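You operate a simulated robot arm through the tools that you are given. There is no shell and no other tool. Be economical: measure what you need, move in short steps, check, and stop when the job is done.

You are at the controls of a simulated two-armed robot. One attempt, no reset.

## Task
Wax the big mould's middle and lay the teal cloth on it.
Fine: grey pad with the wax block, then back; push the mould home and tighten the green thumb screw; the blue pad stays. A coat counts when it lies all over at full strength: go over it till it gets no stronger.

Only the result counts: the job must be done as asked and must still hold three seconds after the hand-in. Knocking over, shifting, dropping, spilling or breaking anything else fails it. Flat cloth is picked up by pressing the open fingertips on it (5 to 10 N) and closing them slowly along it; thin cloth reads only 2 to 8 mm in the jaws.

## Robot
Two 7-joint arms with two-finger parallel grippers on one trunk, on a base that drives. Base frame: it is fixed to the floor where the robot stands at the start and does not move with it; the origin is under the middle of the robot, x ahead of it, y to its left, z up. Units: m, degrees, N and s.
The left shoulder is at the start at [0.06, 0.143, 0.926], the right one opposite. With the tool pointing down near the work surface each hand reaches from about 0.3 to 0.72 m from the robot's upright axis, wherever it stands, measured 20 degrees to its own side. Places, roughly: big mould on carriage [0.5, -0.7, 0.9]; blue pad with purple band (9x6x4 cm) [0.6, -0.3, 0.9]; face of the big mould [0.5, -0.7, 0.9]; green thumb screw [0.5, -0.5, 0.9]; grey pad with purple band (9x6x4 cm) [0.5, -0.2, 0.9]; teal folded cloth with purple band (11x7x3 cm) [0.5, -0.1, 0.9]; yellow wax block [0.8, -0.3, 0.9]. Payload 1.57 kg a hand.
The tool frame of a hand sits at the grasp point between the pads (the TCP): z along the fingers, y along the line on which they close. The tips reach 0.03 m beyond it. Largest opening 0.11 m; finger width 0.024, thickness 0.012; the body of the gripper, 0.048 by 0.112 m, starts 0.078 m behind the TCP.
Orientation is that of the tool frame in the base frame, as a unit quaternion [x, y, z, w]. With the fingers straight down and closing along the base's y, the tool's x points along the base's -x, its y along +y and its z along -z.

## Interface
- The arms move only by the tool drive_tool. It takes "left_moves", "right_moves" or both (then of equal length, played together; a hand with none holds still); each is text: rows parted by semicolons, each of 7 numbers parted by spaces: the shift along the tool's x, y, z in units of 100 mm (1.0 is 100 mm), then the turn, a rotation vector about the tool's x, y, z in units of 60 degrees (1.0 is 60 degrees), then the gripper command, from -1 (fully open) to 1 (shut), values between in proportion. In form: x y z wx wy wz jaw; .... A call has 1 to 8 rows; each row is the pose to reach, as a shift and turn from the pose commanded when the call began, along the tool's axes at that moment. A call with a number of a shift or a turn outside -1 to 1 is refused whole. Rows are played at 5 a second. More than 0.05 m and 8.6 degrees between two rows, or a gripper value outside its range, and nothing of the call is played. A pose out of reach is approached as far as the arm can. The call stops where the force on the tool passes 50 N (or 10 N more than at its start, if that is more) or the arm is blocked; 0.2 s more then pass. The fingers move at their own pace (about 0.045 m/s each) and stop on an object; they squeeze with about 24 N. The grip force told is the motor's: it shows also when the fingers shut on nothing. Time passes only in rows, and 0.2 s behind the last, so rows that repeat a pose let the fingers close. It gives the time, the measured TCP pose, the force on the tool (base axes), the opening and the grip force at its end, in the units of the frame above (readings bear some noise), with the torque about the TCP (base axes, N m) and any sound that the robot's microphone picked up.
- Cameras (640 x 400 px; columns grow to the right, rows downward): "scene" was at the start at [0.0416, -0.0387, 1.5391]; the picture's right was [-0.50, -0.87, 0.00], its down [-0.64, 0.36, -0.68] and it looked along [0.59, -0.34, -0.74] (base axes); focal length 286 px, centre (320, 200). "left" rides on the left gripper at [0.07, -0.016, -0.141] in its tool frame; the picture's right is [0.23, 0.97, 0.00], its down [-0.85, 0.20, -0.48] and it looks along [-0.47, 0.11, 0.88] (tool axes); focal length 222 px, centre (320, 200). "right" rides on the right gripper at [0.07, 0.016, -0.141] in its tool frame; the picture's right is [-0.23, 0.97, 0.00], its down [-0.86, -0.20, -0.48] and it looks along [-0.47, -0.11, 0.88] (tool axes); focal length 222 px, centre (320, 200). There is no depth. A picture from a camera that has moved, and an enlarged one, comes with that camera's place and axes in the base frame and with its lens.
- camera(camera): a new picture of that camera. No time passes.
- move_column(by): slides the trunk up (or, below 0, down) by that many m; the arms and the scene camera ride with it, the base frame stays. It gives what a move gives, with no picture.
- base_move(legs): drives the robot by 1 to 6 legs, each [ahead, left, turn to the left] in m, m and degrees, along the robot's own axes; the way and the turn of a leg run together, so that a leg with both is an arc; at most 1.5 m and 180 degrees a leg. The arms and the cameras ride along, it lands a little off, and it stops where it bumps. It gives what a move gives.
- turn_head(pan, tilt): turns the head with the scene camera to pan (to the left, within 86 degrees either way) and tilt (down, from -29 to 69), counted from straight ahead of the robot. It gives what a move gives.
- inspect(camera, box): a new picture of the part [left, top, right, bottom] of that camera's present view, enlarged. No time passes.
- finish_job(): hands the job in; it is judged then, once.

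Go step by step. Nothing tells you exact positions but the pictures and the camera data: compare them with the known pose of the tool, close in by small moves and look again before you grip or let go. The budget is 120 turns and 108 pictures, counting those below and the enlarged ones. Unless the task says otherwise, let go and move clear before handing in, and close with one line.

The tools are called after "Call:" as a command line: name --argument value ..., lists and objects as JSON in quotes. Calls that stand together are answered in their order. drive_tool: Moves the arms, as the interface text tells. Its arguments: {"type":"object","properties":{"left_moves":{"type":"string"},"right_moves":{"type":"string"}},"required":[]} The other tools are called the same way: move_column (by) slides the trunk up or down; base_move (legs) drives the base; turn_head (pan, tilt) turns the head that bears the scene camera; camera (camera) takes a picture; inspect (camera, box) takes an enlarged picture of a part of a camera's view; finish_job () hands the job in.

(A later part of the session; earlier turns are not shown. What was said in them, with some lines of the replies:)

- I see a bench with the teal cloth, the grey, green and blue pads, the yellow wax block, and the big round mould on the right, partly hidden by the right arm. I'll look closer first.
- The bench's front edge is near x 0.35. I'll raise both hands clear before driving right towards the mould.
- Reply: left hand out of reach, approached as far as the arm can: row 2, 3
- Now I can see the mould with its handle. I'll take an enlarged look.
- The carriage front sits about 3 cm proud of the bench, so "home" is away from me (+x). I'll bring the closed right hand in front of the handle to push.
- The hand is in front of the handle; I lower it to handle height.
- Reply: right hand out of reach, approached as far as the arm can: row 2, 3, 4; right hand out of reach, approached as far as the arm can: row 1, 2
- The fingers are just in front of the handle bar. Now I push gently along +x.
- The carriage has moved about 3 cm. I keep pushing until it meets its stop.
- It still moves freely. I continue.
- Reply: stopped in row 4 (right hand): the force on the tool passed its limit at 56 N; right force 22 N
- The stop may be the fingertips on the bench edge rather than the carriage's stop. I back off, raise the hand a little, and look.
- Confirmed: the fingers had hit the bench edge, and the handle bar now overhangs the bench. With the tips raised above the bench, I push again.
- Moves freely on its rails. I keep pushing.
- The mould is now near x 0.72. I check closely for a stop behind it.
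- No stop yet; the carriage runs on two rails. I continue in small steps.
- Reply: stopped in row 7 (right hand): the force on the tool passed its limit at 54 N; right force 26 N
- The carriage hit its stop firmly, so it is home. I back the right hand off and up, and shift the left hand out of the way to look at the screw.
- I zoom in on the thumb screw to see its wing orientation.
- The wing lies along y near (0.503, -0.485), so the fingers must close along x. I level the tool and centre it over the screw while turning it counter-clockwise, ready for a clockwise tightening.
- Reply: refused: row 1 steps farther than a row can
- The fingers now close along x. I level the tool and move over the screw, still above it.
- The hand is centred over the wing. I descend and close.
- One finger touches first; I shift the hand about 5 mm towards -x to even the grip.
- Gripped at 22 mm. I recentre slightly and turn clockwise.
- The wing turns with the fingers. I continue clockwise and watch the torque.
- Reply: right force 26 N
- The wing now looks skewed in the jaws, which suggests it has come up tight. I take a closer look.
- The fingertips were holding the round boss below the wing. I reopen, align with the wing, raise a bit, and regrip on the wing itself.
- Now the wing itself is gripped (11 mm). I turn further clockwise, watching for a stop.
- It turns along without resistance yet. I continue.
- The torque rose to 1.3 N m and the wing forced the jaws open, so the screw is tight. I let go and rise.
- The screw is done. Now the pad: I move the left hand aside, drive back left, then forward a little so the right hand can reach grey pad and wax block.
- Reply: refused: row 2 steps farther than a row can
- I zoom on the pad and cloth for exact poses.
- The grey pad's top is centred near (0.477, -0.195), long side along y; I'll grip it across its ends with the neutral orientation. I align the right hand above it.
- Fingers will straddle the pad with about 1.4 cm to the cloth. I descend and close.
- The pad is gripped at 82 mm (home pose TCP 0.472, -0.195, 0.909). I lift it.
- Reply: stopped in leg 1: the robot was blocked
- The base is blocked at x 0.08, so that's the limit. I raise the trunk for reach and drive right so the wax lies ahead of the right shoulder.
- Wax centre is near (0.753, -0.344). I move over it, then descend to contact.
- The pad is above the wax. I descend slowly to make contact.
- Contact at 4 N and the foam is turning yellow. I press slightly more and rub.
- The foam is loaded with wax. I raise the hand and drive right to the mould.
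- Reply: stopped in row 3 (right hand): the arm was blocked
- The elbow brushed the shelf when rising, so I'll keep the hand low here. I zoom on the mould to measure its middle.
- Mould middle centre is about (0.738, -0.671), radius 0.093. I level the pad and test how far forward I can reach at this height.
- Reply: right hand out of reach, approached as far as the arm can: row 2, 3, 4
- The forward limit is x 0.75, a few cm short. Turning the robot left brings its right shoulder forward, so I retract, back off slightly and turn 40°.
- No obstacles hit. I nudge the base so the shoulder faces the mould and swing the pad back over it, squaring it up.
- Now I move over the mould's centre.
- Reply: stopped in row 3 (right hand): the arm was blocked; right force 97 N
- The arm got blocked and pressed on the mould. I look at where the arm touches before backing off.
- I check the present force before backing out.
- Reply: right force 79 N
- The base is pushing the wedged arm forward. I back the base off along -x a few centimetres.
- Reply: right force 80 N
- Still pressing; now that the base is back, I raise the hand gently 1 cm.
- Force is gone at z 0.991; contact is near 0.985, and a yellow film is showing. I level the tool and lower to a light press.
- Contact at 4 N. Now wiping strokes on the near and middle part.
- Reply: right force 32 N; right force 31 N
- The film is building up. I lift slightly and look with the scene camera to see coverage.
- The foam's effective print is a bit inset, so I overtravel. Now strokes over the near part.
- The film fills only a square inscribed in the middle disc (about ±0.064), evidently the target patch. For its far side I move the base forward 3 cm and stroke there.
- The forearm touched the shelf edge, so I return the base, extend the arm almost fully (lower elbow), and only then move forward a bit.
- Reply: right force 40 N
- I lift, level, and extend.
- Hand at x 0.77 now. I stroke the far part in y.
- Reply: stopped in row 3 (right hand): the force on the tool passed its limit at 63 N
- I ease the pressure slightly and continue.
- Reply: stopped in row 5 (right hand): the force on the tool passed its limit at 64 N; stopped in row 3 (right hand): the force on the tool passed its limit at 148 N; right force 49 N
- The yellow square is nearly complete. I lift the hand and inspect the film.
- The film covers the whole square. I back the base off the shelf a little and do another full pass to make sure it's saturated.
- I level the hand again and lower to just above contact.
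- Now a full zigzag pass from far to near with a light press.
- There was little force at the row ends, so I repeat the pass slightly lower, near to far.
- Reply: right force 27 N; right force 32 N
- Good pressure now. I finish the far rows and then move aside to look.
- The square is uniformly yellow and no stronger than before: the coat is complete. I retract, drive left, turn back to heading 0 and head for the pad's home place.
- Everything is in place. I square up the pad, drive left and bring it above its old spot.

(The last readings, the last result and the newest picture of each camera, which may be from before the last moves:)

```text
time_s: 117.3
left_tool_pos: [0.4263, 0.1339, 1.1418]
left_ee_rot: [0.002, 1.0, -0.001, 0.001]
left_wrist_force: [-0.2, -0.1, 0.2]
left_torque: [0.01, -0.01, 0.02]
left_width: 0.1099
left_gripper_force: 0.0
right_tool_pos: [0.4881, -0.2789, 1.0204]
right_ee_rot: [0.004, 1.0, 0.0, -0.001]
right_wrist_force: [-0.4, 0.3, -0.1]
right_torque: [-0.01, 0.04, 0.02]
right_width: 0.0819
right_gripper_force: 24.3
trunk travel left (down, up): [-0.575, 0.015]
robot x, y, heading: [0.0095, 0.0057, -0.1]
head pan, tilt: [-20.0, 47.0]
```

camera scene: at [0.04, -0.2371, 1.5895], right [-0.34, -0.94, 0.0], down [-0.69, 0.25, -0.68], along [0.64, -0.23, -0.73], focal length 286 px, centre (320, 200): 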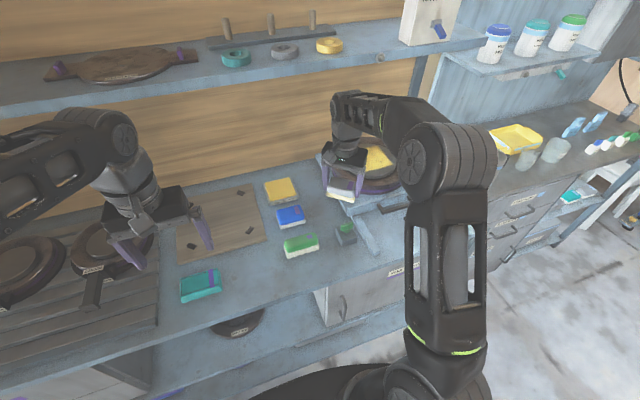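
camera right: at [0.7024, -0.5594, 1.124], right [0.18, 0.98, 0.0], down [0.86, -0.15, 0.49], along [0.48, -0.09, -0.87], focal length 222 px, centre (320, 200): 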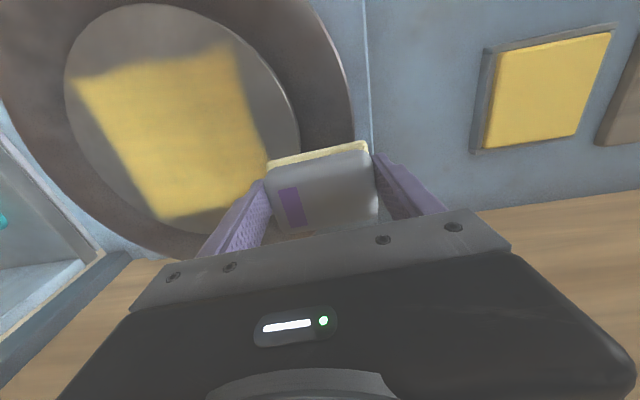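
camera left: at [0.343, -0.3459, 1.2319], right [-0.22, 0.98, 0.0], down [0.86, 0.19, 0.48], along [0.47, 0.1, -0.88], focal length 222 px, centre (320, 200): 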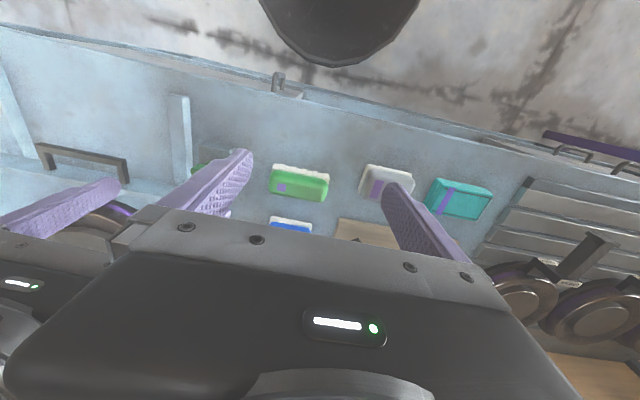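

Call:
drive_tool --right_moves "0.1 0.4 0 0 0 -0.008 1; 0.16 0.83 0 0 0 -0.008 1; 0.16 0.83 0.4 0 0 -0.008 1; 0.16 0.83 0.7 0 0 -0.008 1; 0.16 0.83 0.7 0 0 -0.008 1"

Call:
inspect --camera "scene" --box '[240, 190, 400, 310]'

Call:
camera --camera "right"

```text
time_s: 118.5
left_tool_pos: [0.4267, 0.1326, 1.1418]
left_ee_rot: [0.001, 1.0, 0.0, 0.001]
left_wrist_force: [-0.6, 0.4, 0.3]
left_torque: [-0.01, 0.02, 0.02]
left_width: 0.1102
left_gripper_force: 0.1
right_tool_pos: [0.4716, -0.1983, 0.9511]
right_ee_rot: [0.0, 1.0, 0.001, 0.0]
right_wrist_force: [0.3, 0.1, 0.1]
right_torque: [0.02, -0.01, 0.02]
right_width: 0.0819
right_gripper_force: 23.6
trunk travel left (down, up): [-0.575, 0.015]
robot x, y, heading: [0.0103, 0.0064, 0.1]
head pan, tilt: [-20.0, 47.0]
```

```text
3.33 times, centred on (320, 250) of scene
camera zoom: at [0.0588, -0.0193, 1.5895], right [-0.34, -0.94, 0.0], down [-0.69, 0.25, -0.68], along [0.64, -0.23, -0.73], focal length 955 px, centre (320, 33)
```

zoom: 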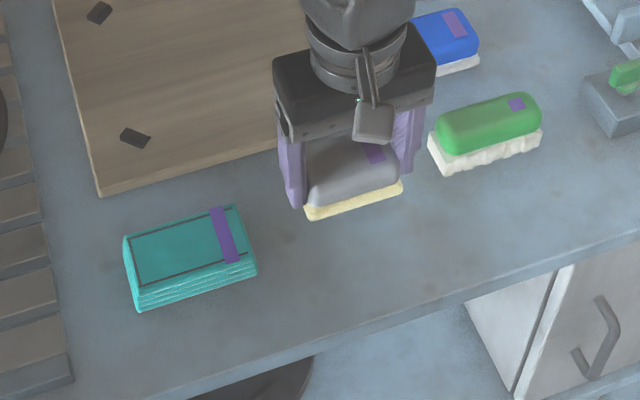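

```text
32 pictures are left
camera right: at [0.4016, -0.1811, 1.0928], right [0.23, 0.97, 0.0], down [0.85, -0.2, 0.48], along [0.47, -0.11, -0.88], focal length 222 px, centre (320, 200)
```

right: 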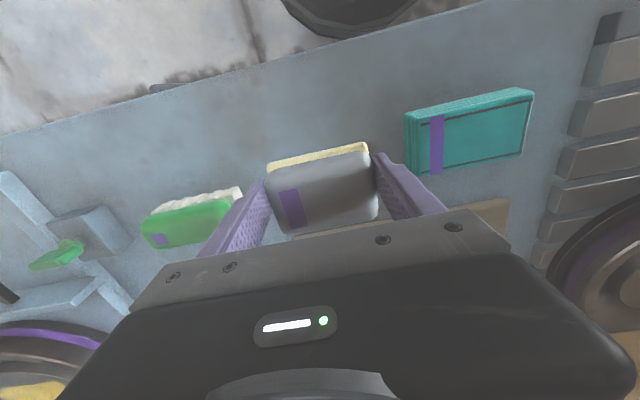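

Lowering the pad onto its place.

Call:
drive_tool --right_moves "0 0.03 0.2 0 0 0 1; 0 0.03 0.33 0 0 0 1; 0 0.03 0.38 0 0 0 1; 0 0.03 0.38 0 0 0 1"

```text
time_s: 119.5
left_tool_pos: [0.4267, 0.1335, 1.1412]
left_ee_rot: [0.002, 1.0, 0.0, 0.002]
left_wrist_force: [-0.4, 0.2, -0.1]
left_torque: [0.0, -0.01, -0.03]
left_width: 0.1101
left_gripper_force: 0.1
right_tool_pos: [0.4733, -0.1933, 0.9122]
right_ee_rot: [-0.001, 1.0, 0.0, 0.0]
right_wrist_force: [-0.4, 0.4, -0.8]
right_torque: [0.0, 0.01, 0.0]
right_width: 0.082
right_gripper_force: 24.4
trunk travel left (down, up): [-0.575, 0.015]
robot x, y, heading: [0.0138, 0.0048, 0.0]
head pan, tilt: [-20.0, 47.0]
```

Call:
drive_tool --right_moves "0 0 0.02 0 0 0 1; 0 0 0.035 0 0 0 1; 0 0 0.045 0 0 0 1; 0 0 0.045 0 0 0 1"

```text
time_s: 120.5
left_tool_pos: [0.4271, 0.134, 1.1423]
left_ee_rot: [0.002, 1.0, 0.0, 0.001]
left_wrist_force: [0.8, 0.0, 0.2]
left_torque: [-0.03, -0.02, 0.02]
left_width: 0.1097
left_gripper_force: 0.1
right_tool_pos: [0.4724, -0.1928, 0.9092]
right_ee_rot: [-0.001, 1.0, 0.0, 0.0]
right_wrist_force: [-0.9, 0.0, -0.5]
right_torque: [-0.04, 0.05, 0.0]
right_width: 0.0822
right_gripper_force: 24.1
trunk travel left (down, up): [-0.575, 0.015]
robot x, y, heading: [0.0089, 0.0084, 0.1]
head pan, tilt: [-20.0, 47.0]
```

I see no contact force yet; I go down a few more millimetres.

Call:
drive_tool --right_moves "0 0 0.03 0 0 0 1; 0 0 0.05 0 0 0 1; 0 0 0.05 0 0 0 1"

Call:
inspect --camera "scene" --box '[280, 210, 360, 270]'

```text
time_s: 121.3
left_tool_pos: [0.4275, 0.1324, 1.1422]
left_ee_rot: [0.002, 1.0, 0.0, 0.001]
left_wrist_force: [0.0, 0.2, -0.2]
left_torque: [-0.01, 0.02, 0.01]
left_width: 0.1104
left_gripper_force: 0.1
right_tool_pos: [0.4721, -0.1934, 0.9038]
right_ee_rot: [-0.001, 1.0, 0.001, -0.001]
right_wrist_force: [-0.9, 0.1, 0.6]
right_torque: [0.0, 0.01, -0.01]
right_width: 0.0818
right_gripper_force: 23.8
trunk travel left (down, up): [-0.575, 0.015]
robot x, y, heading: [0.012, 0.0052, -0.1]
head pan, tilt: [-20.0, 47.0]
```

```text
6.67 times, centred on (320, 240) of scene
camera zoom: at [0.059, -0.0191, 1.5895], right [-0.34, -0.94, 0.0], down [-0.69, 0.25, -0.68], along [0.64, -0.23, -0.73], focal length 1909 px, centre (320, -67)
```

zoom: 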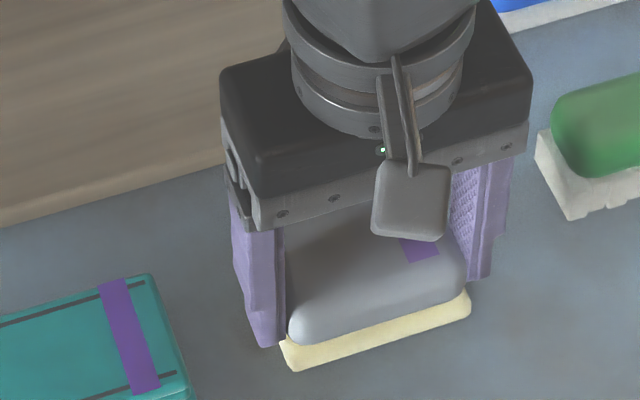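

Call:
drive_tool --right_moves "0 0 0.02 0 0 0 1; 0 0 0.04 0 0 0 1; 0 0 0.04 0 0 0 1"

```text
time_s: 122.1
left_tool_pos: [0.4252, 0.134, 1.1432]
left_ee_rot: [0.003, 1.0, -0.001, 0.003]
left_wrist_force: [0.0, 0.2, 0.1]
left_torque: [-0.01, -0.01, 0.0]
left_width: 0.1099
left_gripper_force: 0.1
right_tool_pos: [0.4718, -0.1928, 0.9019]
right_ee_rot: [0.0, 1.0, 0.0, 0.003]
right_wrist_force: [-2.9, -2.8, 26.5]
right_torque: [-0.28, 0.19, -0.02]
right_width: 0.082
right_gripper_force: 24.2
trunk travel left (down, up): [-0.575, 0.015]
robot x, y, heading: [0.011, 0.0065, -0.1]
head pan, tilt: [-20.0, 47.0]
```

Contact. I relieve the pressure a little, open, and rise straight up.

Call:
drive_tool --right_moves "0 0 -0.025 0 0 0 1; 0 0 -0.025 0 0 0 -1; 0 0 -0.025 0 0 0 -1; 0 0 -0.025 0 0 0 -1; 0 0 -0.4 0 0 0 -1; 0 0 -0.8 0 0 0 -1; 0 0 -1 0 0 0 -1"

Call:
camera --camera "right"

Call:
inspect --camera "scene" --box '[240, 190, 400, 310]'

```text
time_s: 123.7
left_tool_pos: [0.4259, 0.1348, 1.1414]
left_ee_rot: [0.002, 1.0, 0.0, 0.003]
left_wrist_force: [0.0, -0.3, 0.2]
left_torque: [0.0, -0.03, 0.01]
left_width: 0.11
left_gripper_force: 0.1
right_tool_pos: [0.4709, -0.1932, 1.0002]
right_ee_rot: [0.0, 1.0, 0.001, 0.0]
right_wrist_force: [-0.3, 0.4, -0.2]
right_torque: [0.01, -0.03, 0.01]
right_width: 0.1102
right_gripper_force: 0.1
trunk travel left (down, up): [-0.575, 0.015]
robot x, y, heading: [0.0082, 0.0077, -0.1]
head pan, tilt: [-20.0, 47.0]
```

```text
30 pictures are left
camera right: at [0.4006, -0.1773, 1.1428], right [0.23, 0.97, 0.0], down [0.86, -0.2, 0.48], along [0.47, -0.11, -0.88], focal length 222 px, centre (320, 200)
```

right: 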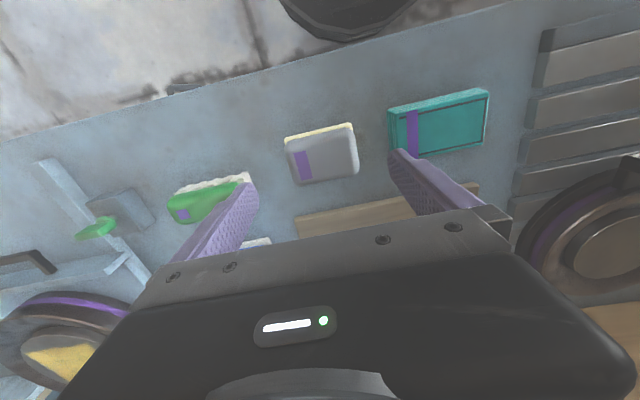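

```text
3.33 times, centred on (320, 250) of scene
camera zoom: at [0.0586, -0.0189, 1.5895], right [-0.34, -0.94, 0.0], down [-0.69, 0.25, -0.68], along [0.64, -0.23, -0.73], focal length 955 px, centre (320, 33)
```

zoom: 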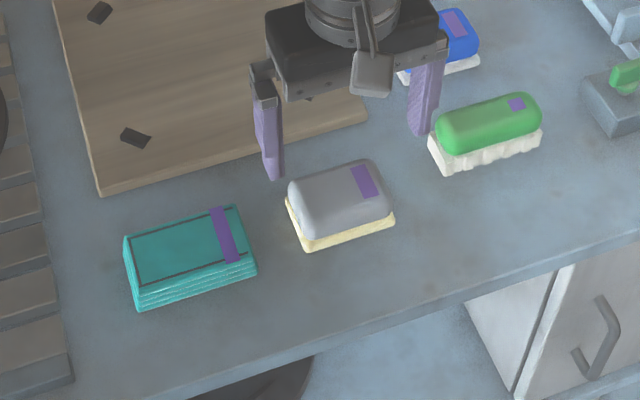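

The grey pad is back in place. Next the cloth at about (0.477, -0.058): I turn the hand 90° so the fingers close along x, across its 7 cm side.

Call:
drive_tool --right_moves "0 0.15 -0.1 0 0 -0.125 -1; 0 0.3 -0.1 0 0 -0.25 -1; 0 0.45 -0.1 0 0 -0.375 -1; 0 0.6 -0.1 0 0 -0.5 -1; 0 0.75 -0.1 0 0 -0.625 -1; 0 0.9 -0.1 0 0 -0.75 -1; 0 1 -0.1 0 0 -0.875 -1; 0 1 -0.1 0 0 -1 -1"

Call:
drive_tool --right_moves "-0.1 -0.1 0 0 0 -0.125 -1; -0.2 -0.15 0 0 0 -0.25 -1; -0.27 -0.2 0 0 0 -0.375 -1; -0.27 -0.2 0 0 0 -0.5 -1; -0.27 -0.2 0 0 0 -0.5 -1"

Call:
camera --camera "right"

Call:
inspect --camera "scene" --box '[220, 190, 380, 310]'

```text
time_s: 125.5
left_tool_pos: [0.4268, 0.1333, 1.1419]
left_ee_rot: [0.002, 1.0, 0.0, 0.002]
left_wrist_force: [-0.1, 0.5, 0.6]
left_torque: [0.01, 0.01, 0.03]
left_width: 0.1102
left_gripper_force: 0.0
right_tool_pos: [0.4718, -0.0937, 1.0101]
right_ee_rot: [-0.502, 0.865, 0.001, 0.001]
right_wrist_force: [-0.1, 0.5, 0.4]
right_torque: [-0.02, -0.01, 0.03]
right_width: 0.1101
right_gripper_force: 0.0
trunk travel left (down, up): [-0.575, 0.015]
robot x, y, heading: [0.0095, 0.0073, 0.2]
head pan, tilt: [-20.0, 47.0]
```

```text
time_s: 126.7
left_tool_pos: [0.4273, 0.1337, 1.1425]
left_ee_rot: [0.002, 1.0, 0.0, 0.002]
left_wrist_force: [0.4, 0.0, -1.0]
left_torque: [0.01, -0.02, -0.03]
left_width: 0.1102
left_gripper_force: 0.1
right_tool_pos: [0.5029, -0.0799, 1.0097]
right_ee_rot: [0.708, -0.706, 0.0, -0.001]
right_wrist_force: [0.4, 0.3, 0.7]
right_torque: [-0.03, 0.01, 0.0]
right_width: 0.1101
right_gripper_force: 0.1
trunk travel left (down, up): [-0.575, 0.015]
robot x, y, heading: [0.0091, 0.0068, -0.2]
head pan, tilt: [-20.0, 47.0]
```

```text
28 pictures are left
camera right: at [0.4866, -0.1495, 1.1511], right [-0.97, 0.22, 0.0], down [0.2, 0.86, 0.48], along [0.11, 0.47, -0.88], focal length 222 px, centre (320, 200)
```

right: 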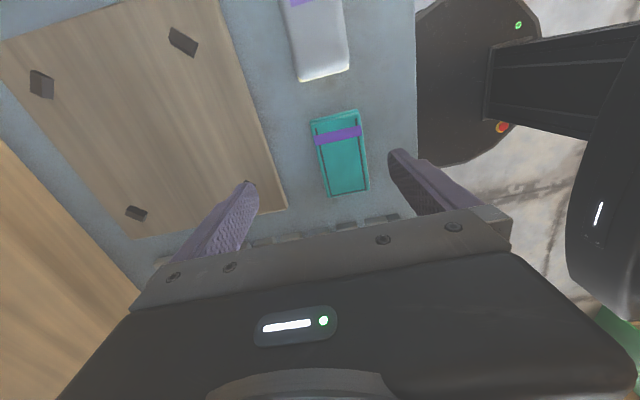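

```text
3.33 times, centred on (300, 250) of scene
camera zoom: at [0.0592, -0.019, 1.5895], right [-0.34, -0.94, 0.0], down [-0.69, 0.25, -0.68], along [0.64, -0.23, -0.73], focal length 955 px, centre (387, 33)
```

zoom: 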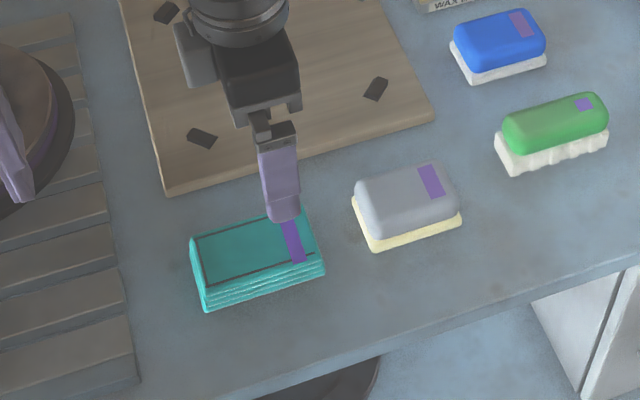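

Cloth centre is about (0.480, -0.064). I position, narrow the jaws a little (board nearby), and descend.

Call:
drive_tool --right_moves "-0.16 0.234 0.1 0 0 0 -0.7; -0.16 0.234 0.3 0 0 0 -0.7; -0.16 0.234 0.5 0 0 0 -0.7; -0.16 0.234 0.6 0 0 0 -0.7; -0.16 0.234 0.6 0 0 0 -0.7"

Call:
camera --camera "right"

Call:
inspect --camera "scene" --box '[240, 210, 340, 290]'

```text
time_s: 127.9
left_tool_pos: [0.4276, 0.1345, 1.1417]
left_ee_rot: [0.002, 1.0, 0.0, 0.002]
left_wrist_force: [-0.2, -1.2, 0.5]
left_torque: [-0.03, -0.01, -0.01]
left_width: 0.1101
left_gripper_force: 0.1
right_tool_pos: [0.4797, -0.0625, 0.9506]
right_ee_rot: [0.708, -0.706, 0.0, 0.0]
right_wrist_force: [-0.2, 0.5, -0.3]
right_torque: [0.01, 0.0, 0.01]
right_width: 0.0936
right_gripper_force: 0.0
trunk travel left (down, up): [-0.575, 0.015]
robot x, y, heading: [0.0127, 0.0085, -0.0]
head pan, tilt: [-20.0, 47.0]
```

```text
26 pictures are left
camera right: at [0.4623, -0.1326, 1.0911], right [-0.97, 0.23, 0.0], down [0.2, 0.85, 0.48], along [0.11, 0.47, -0.88], focal length 222 px, centre (320, 200)
```

right: 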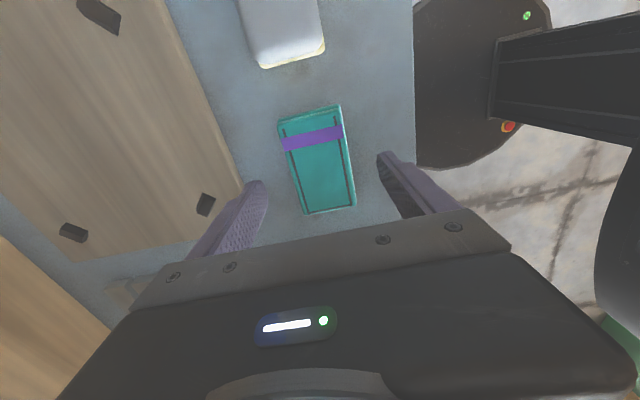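

```text
5.00 times, centred on (290, 250) of scene
camera zoom: at [0.0588, -0.019, 1.5895], right [-0.34, -0.94, 0.0], down [-0.69, 0.25, -0.68], along [0.64, -0.23, -0.73], focal length 1432 px, centre (470, -50)
```

zoom: 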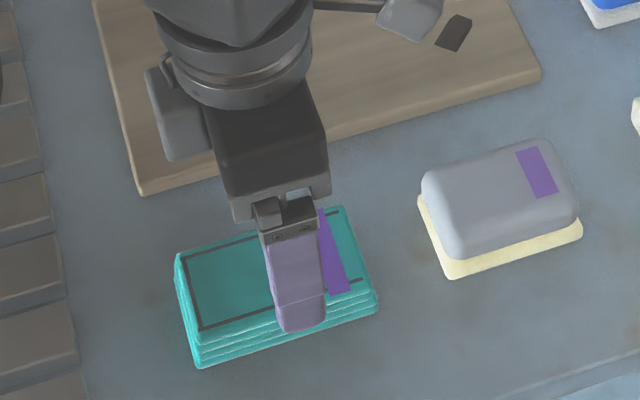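

Aligned. I descend to bench level and close.

Call:
drive_tool --right_moves "0.05 0 0.2 0 0 0 -0.7; 0.05 0 0.38 0 0 0 -0.7; 0.05 0 0.45 0 0 0 -0.7; 0.05 0 0.45 0 0 0 -0.3; 0.05 0 0.45 0 0 0 0; 0.05 0 0.45 0 0 0 0.3; 0.05 0 0.45 0 0 0 0.6; 0.05 0 0.45 0 0 0 0.6"

Call:
inspect --camera "scene" --box '[240, 210, 340, 290]'

Call:
camera --camera "right"

```text
time_s: 129.7
left_tool_pos: [0.4276, 0.1344, 1.1426]
left_ee_rot: [0.002, 1.0, 0.0, 0.001]
left_wrist_force: [0.8, -0.3, -0.2]
left_torque: [0.0, -0.01, -0.02]
left_width: 0.1103
left_gripper_force: 0.0
right_tool_pos: [0.4798, -0.0693, 0.9038]
right_ee_rot: [0.707, -0.707, -0.001, 0.0]
right_wrist_force: [-0.7, 0.0, 0.5]
right_torque: [0.01, 0.02, -0.04]
right_width: 0.061
right_gripper_force: 24.6
trunk travel left (down, up): [-0.575, 0.015]
robot x, y, heading: [0.0126, 0.0083, 0.1]
head pan, tilt: [-20.0, 47.0]
```

```text
5.00 times, centred on (290, 250) of scene
camera zoom: at [0.059, -0.019, 1.5895], right [-0.34, -0.94, 0.0], down [-0.69, 0.25, -0.68], along [0.64, -0.23, -0.73], focal length 1432 px, centre (470, -50)
```

zoom: 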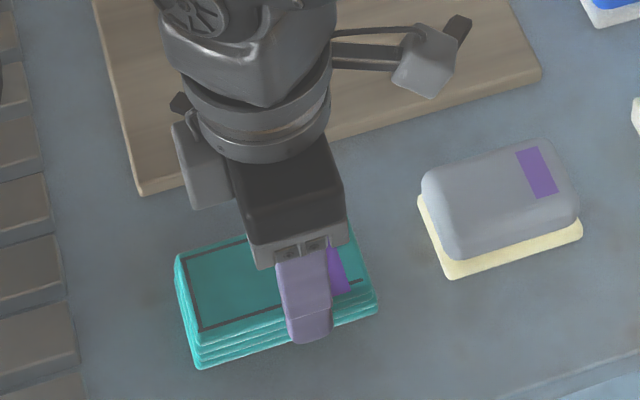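

```text
23 pictures are left
camera right: at [0.463, -0.1382, 1.0459], right [-0.97, 0.23, 0.0], down [0.2, 0.85, 0.48], along [0.11, 0.47, -0.88], focal length 222 px, centre (320, 200)
```

right: 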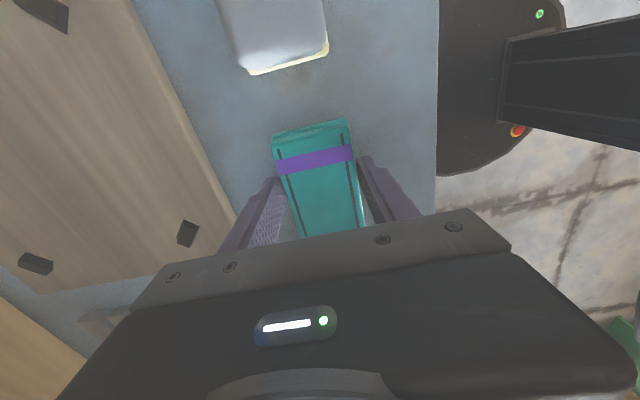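

Gripped at 61 mm. I lift and check.

Call:
drive_tool --right_moves "0 0 -0.1 0 0 0 1; 0 0 -0.4 0 0 0 1; 0 0 -0.8 0 0 0 1; 0 0 -1 0 0 0 1; 0 0 -1 0 0 0 1"

Call:
inspect --camera "scene" --box '[220, 170, 380, 290]'

```text
time_s: 130.9
left_tool_pos: [0.4265, 0.1345, 1.1411]
left_ee_rot: [0.002, 1.0, -0.001, 0.002]
left_wrist_force: [-0.5, -0.1, 0.0]
left_torque: [-0.04, -0.01, 0.01]
left_width: 0.1103
left_gripper_force: 0.0
right_tool_pos: [0.4796, -0.0691, 1.0045]
right_ee_rot: [0.708, -0.706, -0.001, -0.001]
right_wrist_force: [-0.9, 0.4, -0.4]
right_torque: [-0.02, -0.01, 0.04]
right_width: 0.0608
right_gripper_force: 23.7
trunk travel left (down, up): [-0.575, 0.015]
robot x, y, heading: [0.0112, 0.0077, -0.0]
head pan, tilt: [-20.0, 47.0]
```

```text
3.33 times, centred on (300, 230) of scene
camera zoom: at [0.0591, -0.019, 1.5895], right [-0.34, -0.94, 0.0], down [-0.69, 0.25, -0.68], along [0.64, -0.23, -0.73], focal length 955 px, centre (387, 100)
```

zoom: 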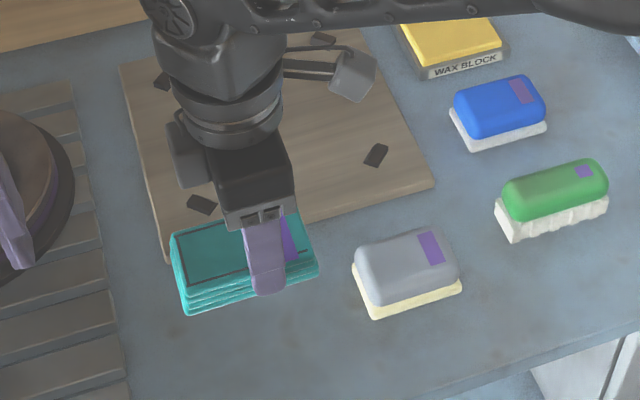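

The cloth is held. I drive right to the mould, then forward.

Call:
base_move --legs '[[0, -0.54, 0], [0.06, 0, 0]]'

Call:
drive_tool --right_moves "0.15 -0.4 0 0 0 0 1; 0.4 -0.8 0 0 0 0 1; 0.6 -1 0 0 0 0 1; 0.6 -1 0 0 0 0 1"

Call:
camera --camera "scene"

```text
time_s: 134.6
left_tool_pos: [0.4888, -0.4057, 1.1417]
left_ee_rot: [0.005, 1.0, 0.0, 0.001]
left_wrist_force: [0.7, 0.3, -0.9]
left_torque: [0.01, 0.05, -0.02]
left_width: 0.1098
left_gripper_force: 0.1
right_tool_pos: [0.5399, -0.6083, 1.0037]
right_ee_rot: [-0.706, 0.709, 0.001, -0.001]
right_wrist_force: [0.0, 0.7, -0.8]
right_torque: [-0.01, 0.04, 0.01]
right_width: 0.0608
right_gripper_force: 23.7
trunk travel left (down, up): [-0.575, 0.015]
robot x, y, heading: [0.0703, -0.5284, -0.5]
head pan, tilt: [-20.0, 47.0]
```

```text
time_s: 135.6
left_tool_pos: [0.4865, -0.4053, 1.1418]
left_ee_rot: [0.005, 1.0, 0.0, 0.003]
left_wrist_force: [0.1, 0.0, -0.5]
left_torque: [0.02, 0.0, 0.02]
left_width: 0.1101
left_gripper_force: 0.0
right_tool_pos: [0.636, -0.6692, 1.0032]
right_ee_rot: [-0.706, 0.709, 0.001, 0.001]
right_wrist_force: [-0.4, 0.1, -0.6]
right_torque: [0.01, 0.01, 0.01]
right_width: 0.0612
right_gripper_force: 24.1
trunk travel left (down, up): [-0.575, 0.015]
robot x, y, heading: [0.071, -0.5308, -0.2]
head pan, tilt: [-20.0, 47.0]
```

```text
21 pictures are left
camera scene: at [0.1176, -0.5557, 1.5895], right [-0.35, -0.94, 0.0], down [-0.69, 0.25, -0.68], along [0.64, -0.24, -0.73], focal length 286 px, centre (320, 200)
```

scene: 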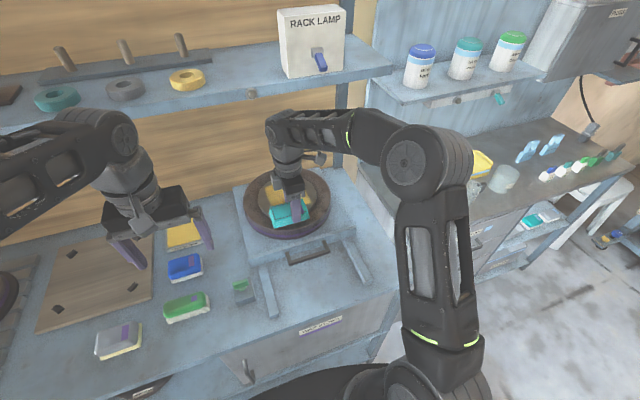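

Now I move over the mould's centre.

Call:
drive_tool --right_moves "0.03 -0.3 0.05 0 0 0 1; 0.03 -0.6 0.08 0 0 0 1; 0.03 -0.9 0.08 0 0 0 1; 0.03 -1 0.08 0 0 0 1; 0.03 -1 0.08 0 0 0 1"

Call:
inspect --camera "scene" --box '[220, 130, 360, 260]'

Call:
camera --camera "right"

```text
time_s: 136.8
left_tool_pos: [0.4877, -0.4054, 1.1426]
left_ee_rot: [0.005, 1.0, 0.0, 0.002]
left_wrist_force: [-0.3, -0.9, -0.7]
left_torque: [0.01, -0.01, -0.01]
left_width: 0.1099
left_gripper_force: 0.1
right_tool_pos: [0.7378, -0.6728, 0.996]
right_ee_rot: [-0.705, 0.709, 0.001, 0.001]
right_wrist_force: [0.1, -0.8, -0.7]
right_torque: [-0.05, 0.01, -0.03]
right_width: 0.0612
right_gripper_force: 24.4
trunk travel left (down, up): [-0.575, 0.015]
robot x, y, heading: [0.0699, -0.5298, -0.3]
head pan, tilt: [-20.0, 47.0]
```

```text
3.08 times, centred on (290, 195) of scene
camera zoom: at [0.1181, -0.556, 1.5895], right [-0.35, -0.94, 0.0], down [-0.69, 0.25, -0.68], along [0.64, -0.24, -0.73], focal length 881 px, centre (412, 215)
```

zoom: 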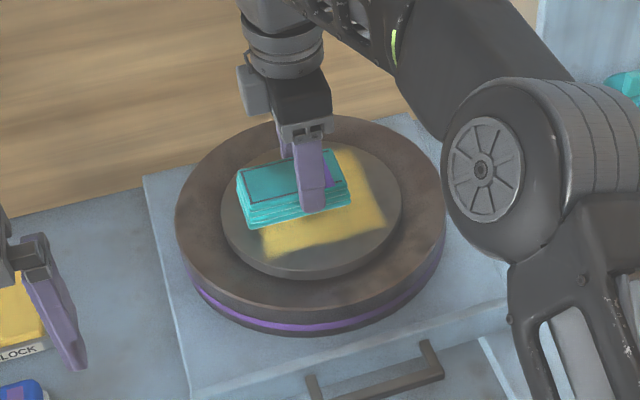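

```text
19 pictures are left
camera right: at [0.7209, -0.7414, 1.1365], right [-0.97, 0.23, 0.0], down [0.2, 0.85, 0.48], along [0.11, 0.47, -0.88], focal length 222 px, centre (320, 200)
```

right: 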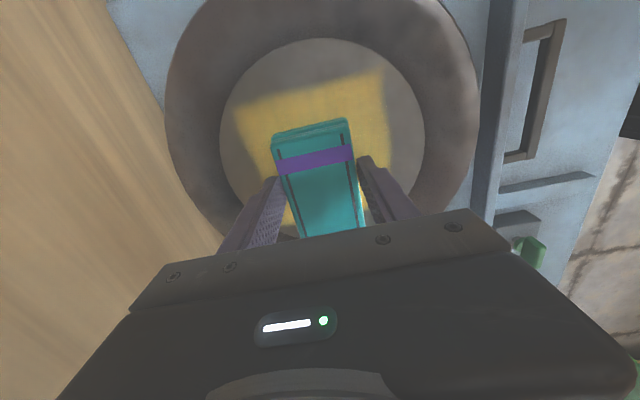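

Well centred over the waxed square. I lower to contact.

Call:
drive_tool --right_moves "0 0 0.08 0 0 0 1; 0 0 0.14 0 0 0 1; 0 0 0.18 0 0 0 1; 0 0 0.18 0 0 0 1"

```text
time_s: 137.8
left_tool_pos: [0.485, -0.4057, 1.1429]
left_ee_rot: [0.005, 1.0, -0.001, 0.002]
left_wrist_force: [0.0, -0.1, 0.1]
left_torque: [0.0, 0.01, 0.0]
left_width: 0.11
left_gripper_force: 0.1
right_tool_pos: [0.737, -0.6724, 0.9827]
right_ee_rot: [-0.706, 0.709, -0.001, 0.004]
right_wrist_force: [5.6, -0.8, 29.6]
right_torque: [-0.01, -0.09, 0.01]
right_width: 0.0613
right_gripper_force: 23.3
trunk travel left (down, up): [-0.575, 0.015]
robot x, y, heading: [0.0691, -0.5311, -0.3]
head pan, tilt: [-20.0, 47.0]
```

Contact made. I relieve, open the jaws, rise modestly (shelf overhead), and slide out along y with the fingers straddling the cloth.

Call:
drive_tool --right_moves "0 0 -0.03 0 0 0 1; 0 0 -0.03 0 0 0 -0.6; 0 0 -0.03 0 0 0 -0.8; 0 0 -0.03 0 0 0 -0.8; 0 0 -0.03 0 0 0 -0.8; 0 0 -0.15 0 0 0 -0.8; 0 0 -0.22 0 0 0 -0.8"

Call:
camera --camera "right"

```text
time_s: 139.4
left_tool_pos: [0.4869, -0.4049, 1.1421]
left_ee_rot: [0.006, 1.0, 0.0, 0.002]
left_wrist_force: [-0.1, 0.4, -0.6]
left_torque: [-0.02, 0.02, 0.0]
left_width: 0.1102
left_gripper_force: 0.0
right_tool_pos: [0.7387, -0.6738, 1.0002]
right_ee_rot: [-0.706, 0.709, 0.001, 0.001]
right_wrist_force: [-0.1, 0.3, 0.2]
right_torque: [-0.02, -0.02, -0.03]
right_width: 0.0993
right_gripper_force: 0.1
trunk travel left (down, up): [-0.575, 0.015]
robot x, y, heading: [0.0687, -0.532, -0.3]
head pan, tilt: [-20.0, 47.0]
```

```text
18 pictures are left
camera right: at [0.7212, -0.7424, 1.142], right [-0.97, 0.23, 0.0], down [0.2, 0.85, 0.48], along [0.11, 0.47, -0.88], focal length 222 px, centre (320, 200)
```

right: 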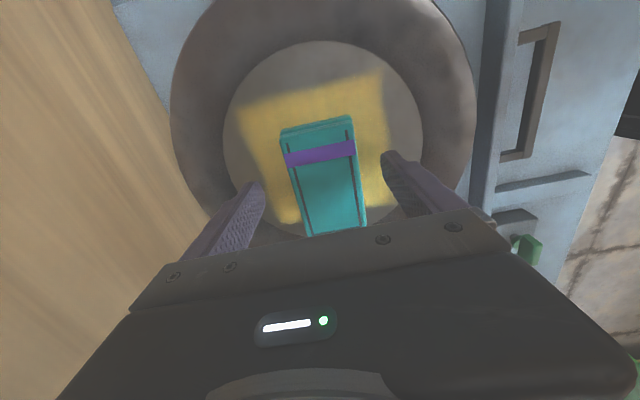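

The cloth lies flat in the square. I slide out along -y, then retract.

Call:
drive_tool --right_moves "0.3 0 0 0 0 0 -0.8; 0.6 0 0 0 0 0 -0.8; 0.9 0 0 0 0 0 -0.8; 0.9 0.4 0 0 0 0 -0.8; 0.9 0.8 0 0 0 0 -0.8; 0.9 1 0 0 0 0 -0.8; 0.9 1 0 0 0 0 -0.8"

Call:
base_move --legs '[[-0.15, 0, 0]]'

Call:
camera --camera "scene"

```text
time_s: 141.0
left_tool_pos: [0.487, -0.4059, 1.1417]
left_ee_rot: [0.005, 1.0, 0.0, 0.002]
left_wrist_force: [0.3, 0.6, 0.3]
left_torque: [0.0, 0.02, 0.01]
left_width: 0.1104
left_gripper_force: 0.2
right_tool_pos: [0.6374, -0.7622, 0.9999]
right_ee_rot: [-0.705, 0.709, 0.001, 0.001]
right_wrist_force: [0.7, 0.6, -0.4]
right_torque: [-0.01, 0.0, 0.02]
right_width: 0.0992
right_gripper_force: 0.0
trunk travel left (down, up): [-0.575, 0.015]
robot x, y, heading: [0.0725, -0.5294, -0.4]
head pan, tilt: [-20.0, 47.0]
```

```text
time_s: 142.4
left_tool_pos: [0.3365, -0.4042, 1.1435]
left_ee_rot: [0.005, 1.0, 0.0, 0.003]
left_wrist_force: [-0.2, 0.8, 0.1]
left_torque: [-0.03, -0.06, -0.02]
left_width: 0.1102
left_gripper_force: 0.0
right_tool_pos: [0.4864, -0.761, 1.0012]
right_ee_rot: [-0.705, 0.709, 0.0, 0.001]
right_wrist_force: [-0.3, -0.3, 0.3]
right_torque: [0.0, -0.02, 0.0]
right_width: 0.0991
right_gripper_force: 0.1
trunk travel left (down, up): [-0.575, 0.015]
robot x, y, heading: [-0.0751, -0.5301, -0.1]
head pan, tilt: [-20.0, 47.0]
```

```text
17 pictures are left
camera scene: at [-0.0332, -0.5551, 1.5896], right [-0.35, -0.94, 0.0], down [-0.69, 0.25, -0.68], along [0.64, -0.24, -0.73], focal length 286 px, centre (320, 200)
```

scene: 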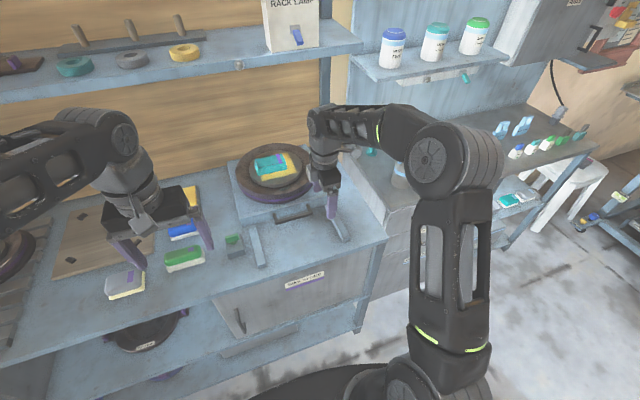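

Call:
inspect --camera "scene" --box '[200, 120, 340, 260]'

Call:
inspect --camera "scene" --box '[20, 0, 340, 100]'

```text
2.86 times, centred on (270, 190) of scene
camera zoom: at [-0.0332, -0.5551, 1.5896], right [-0.35, -0.94, 0.0], down [-0.69, 0.25, -0.68], along [0.64, -0.24, -0.73], focal length 818 px, centre (463, 229)
```

zoom: 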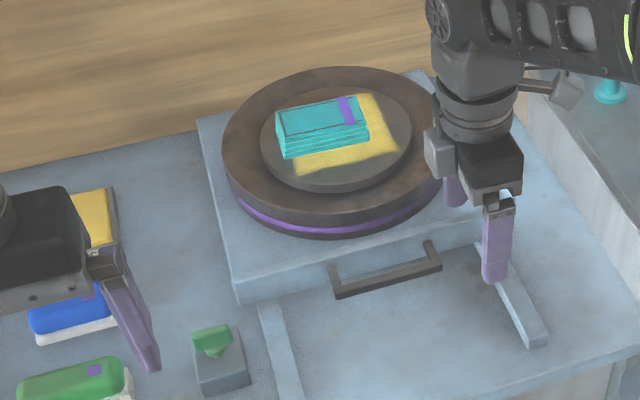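

```text
2.00 times, centred on (180, 50) of scene
camera zoom: at [-0.0332, -0.5551, 1.5896], right [-0.35, -0.94, 0.0], down [-0.69, 0.25, -0.68], along [0.64, -0.24, -0.73], focal length 573 px, centre (600, 500)
```

zoom: 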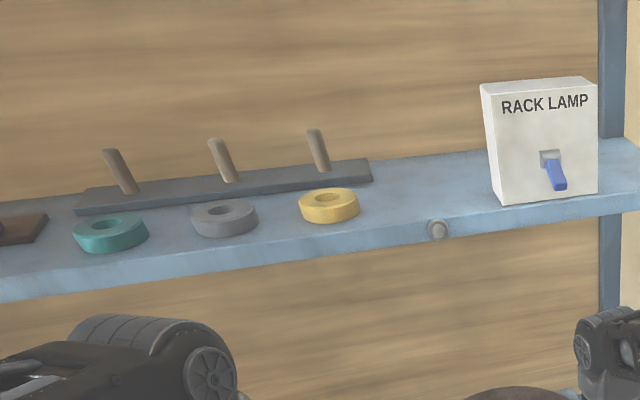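

The cloth lies on the waxed middle and the mould is home. The grey pad is back, and the blue pad, the wax block and the shelf items look untouched; both hands are clear, so I hand in.

Call:
finish_job

```text
The job is handed in.
```

I handed the job in. The mould is pushed home, the green thumb screw is tight, the mould's middle is waxed, the teal cloth lies on it, and the grey pad is back in its place.
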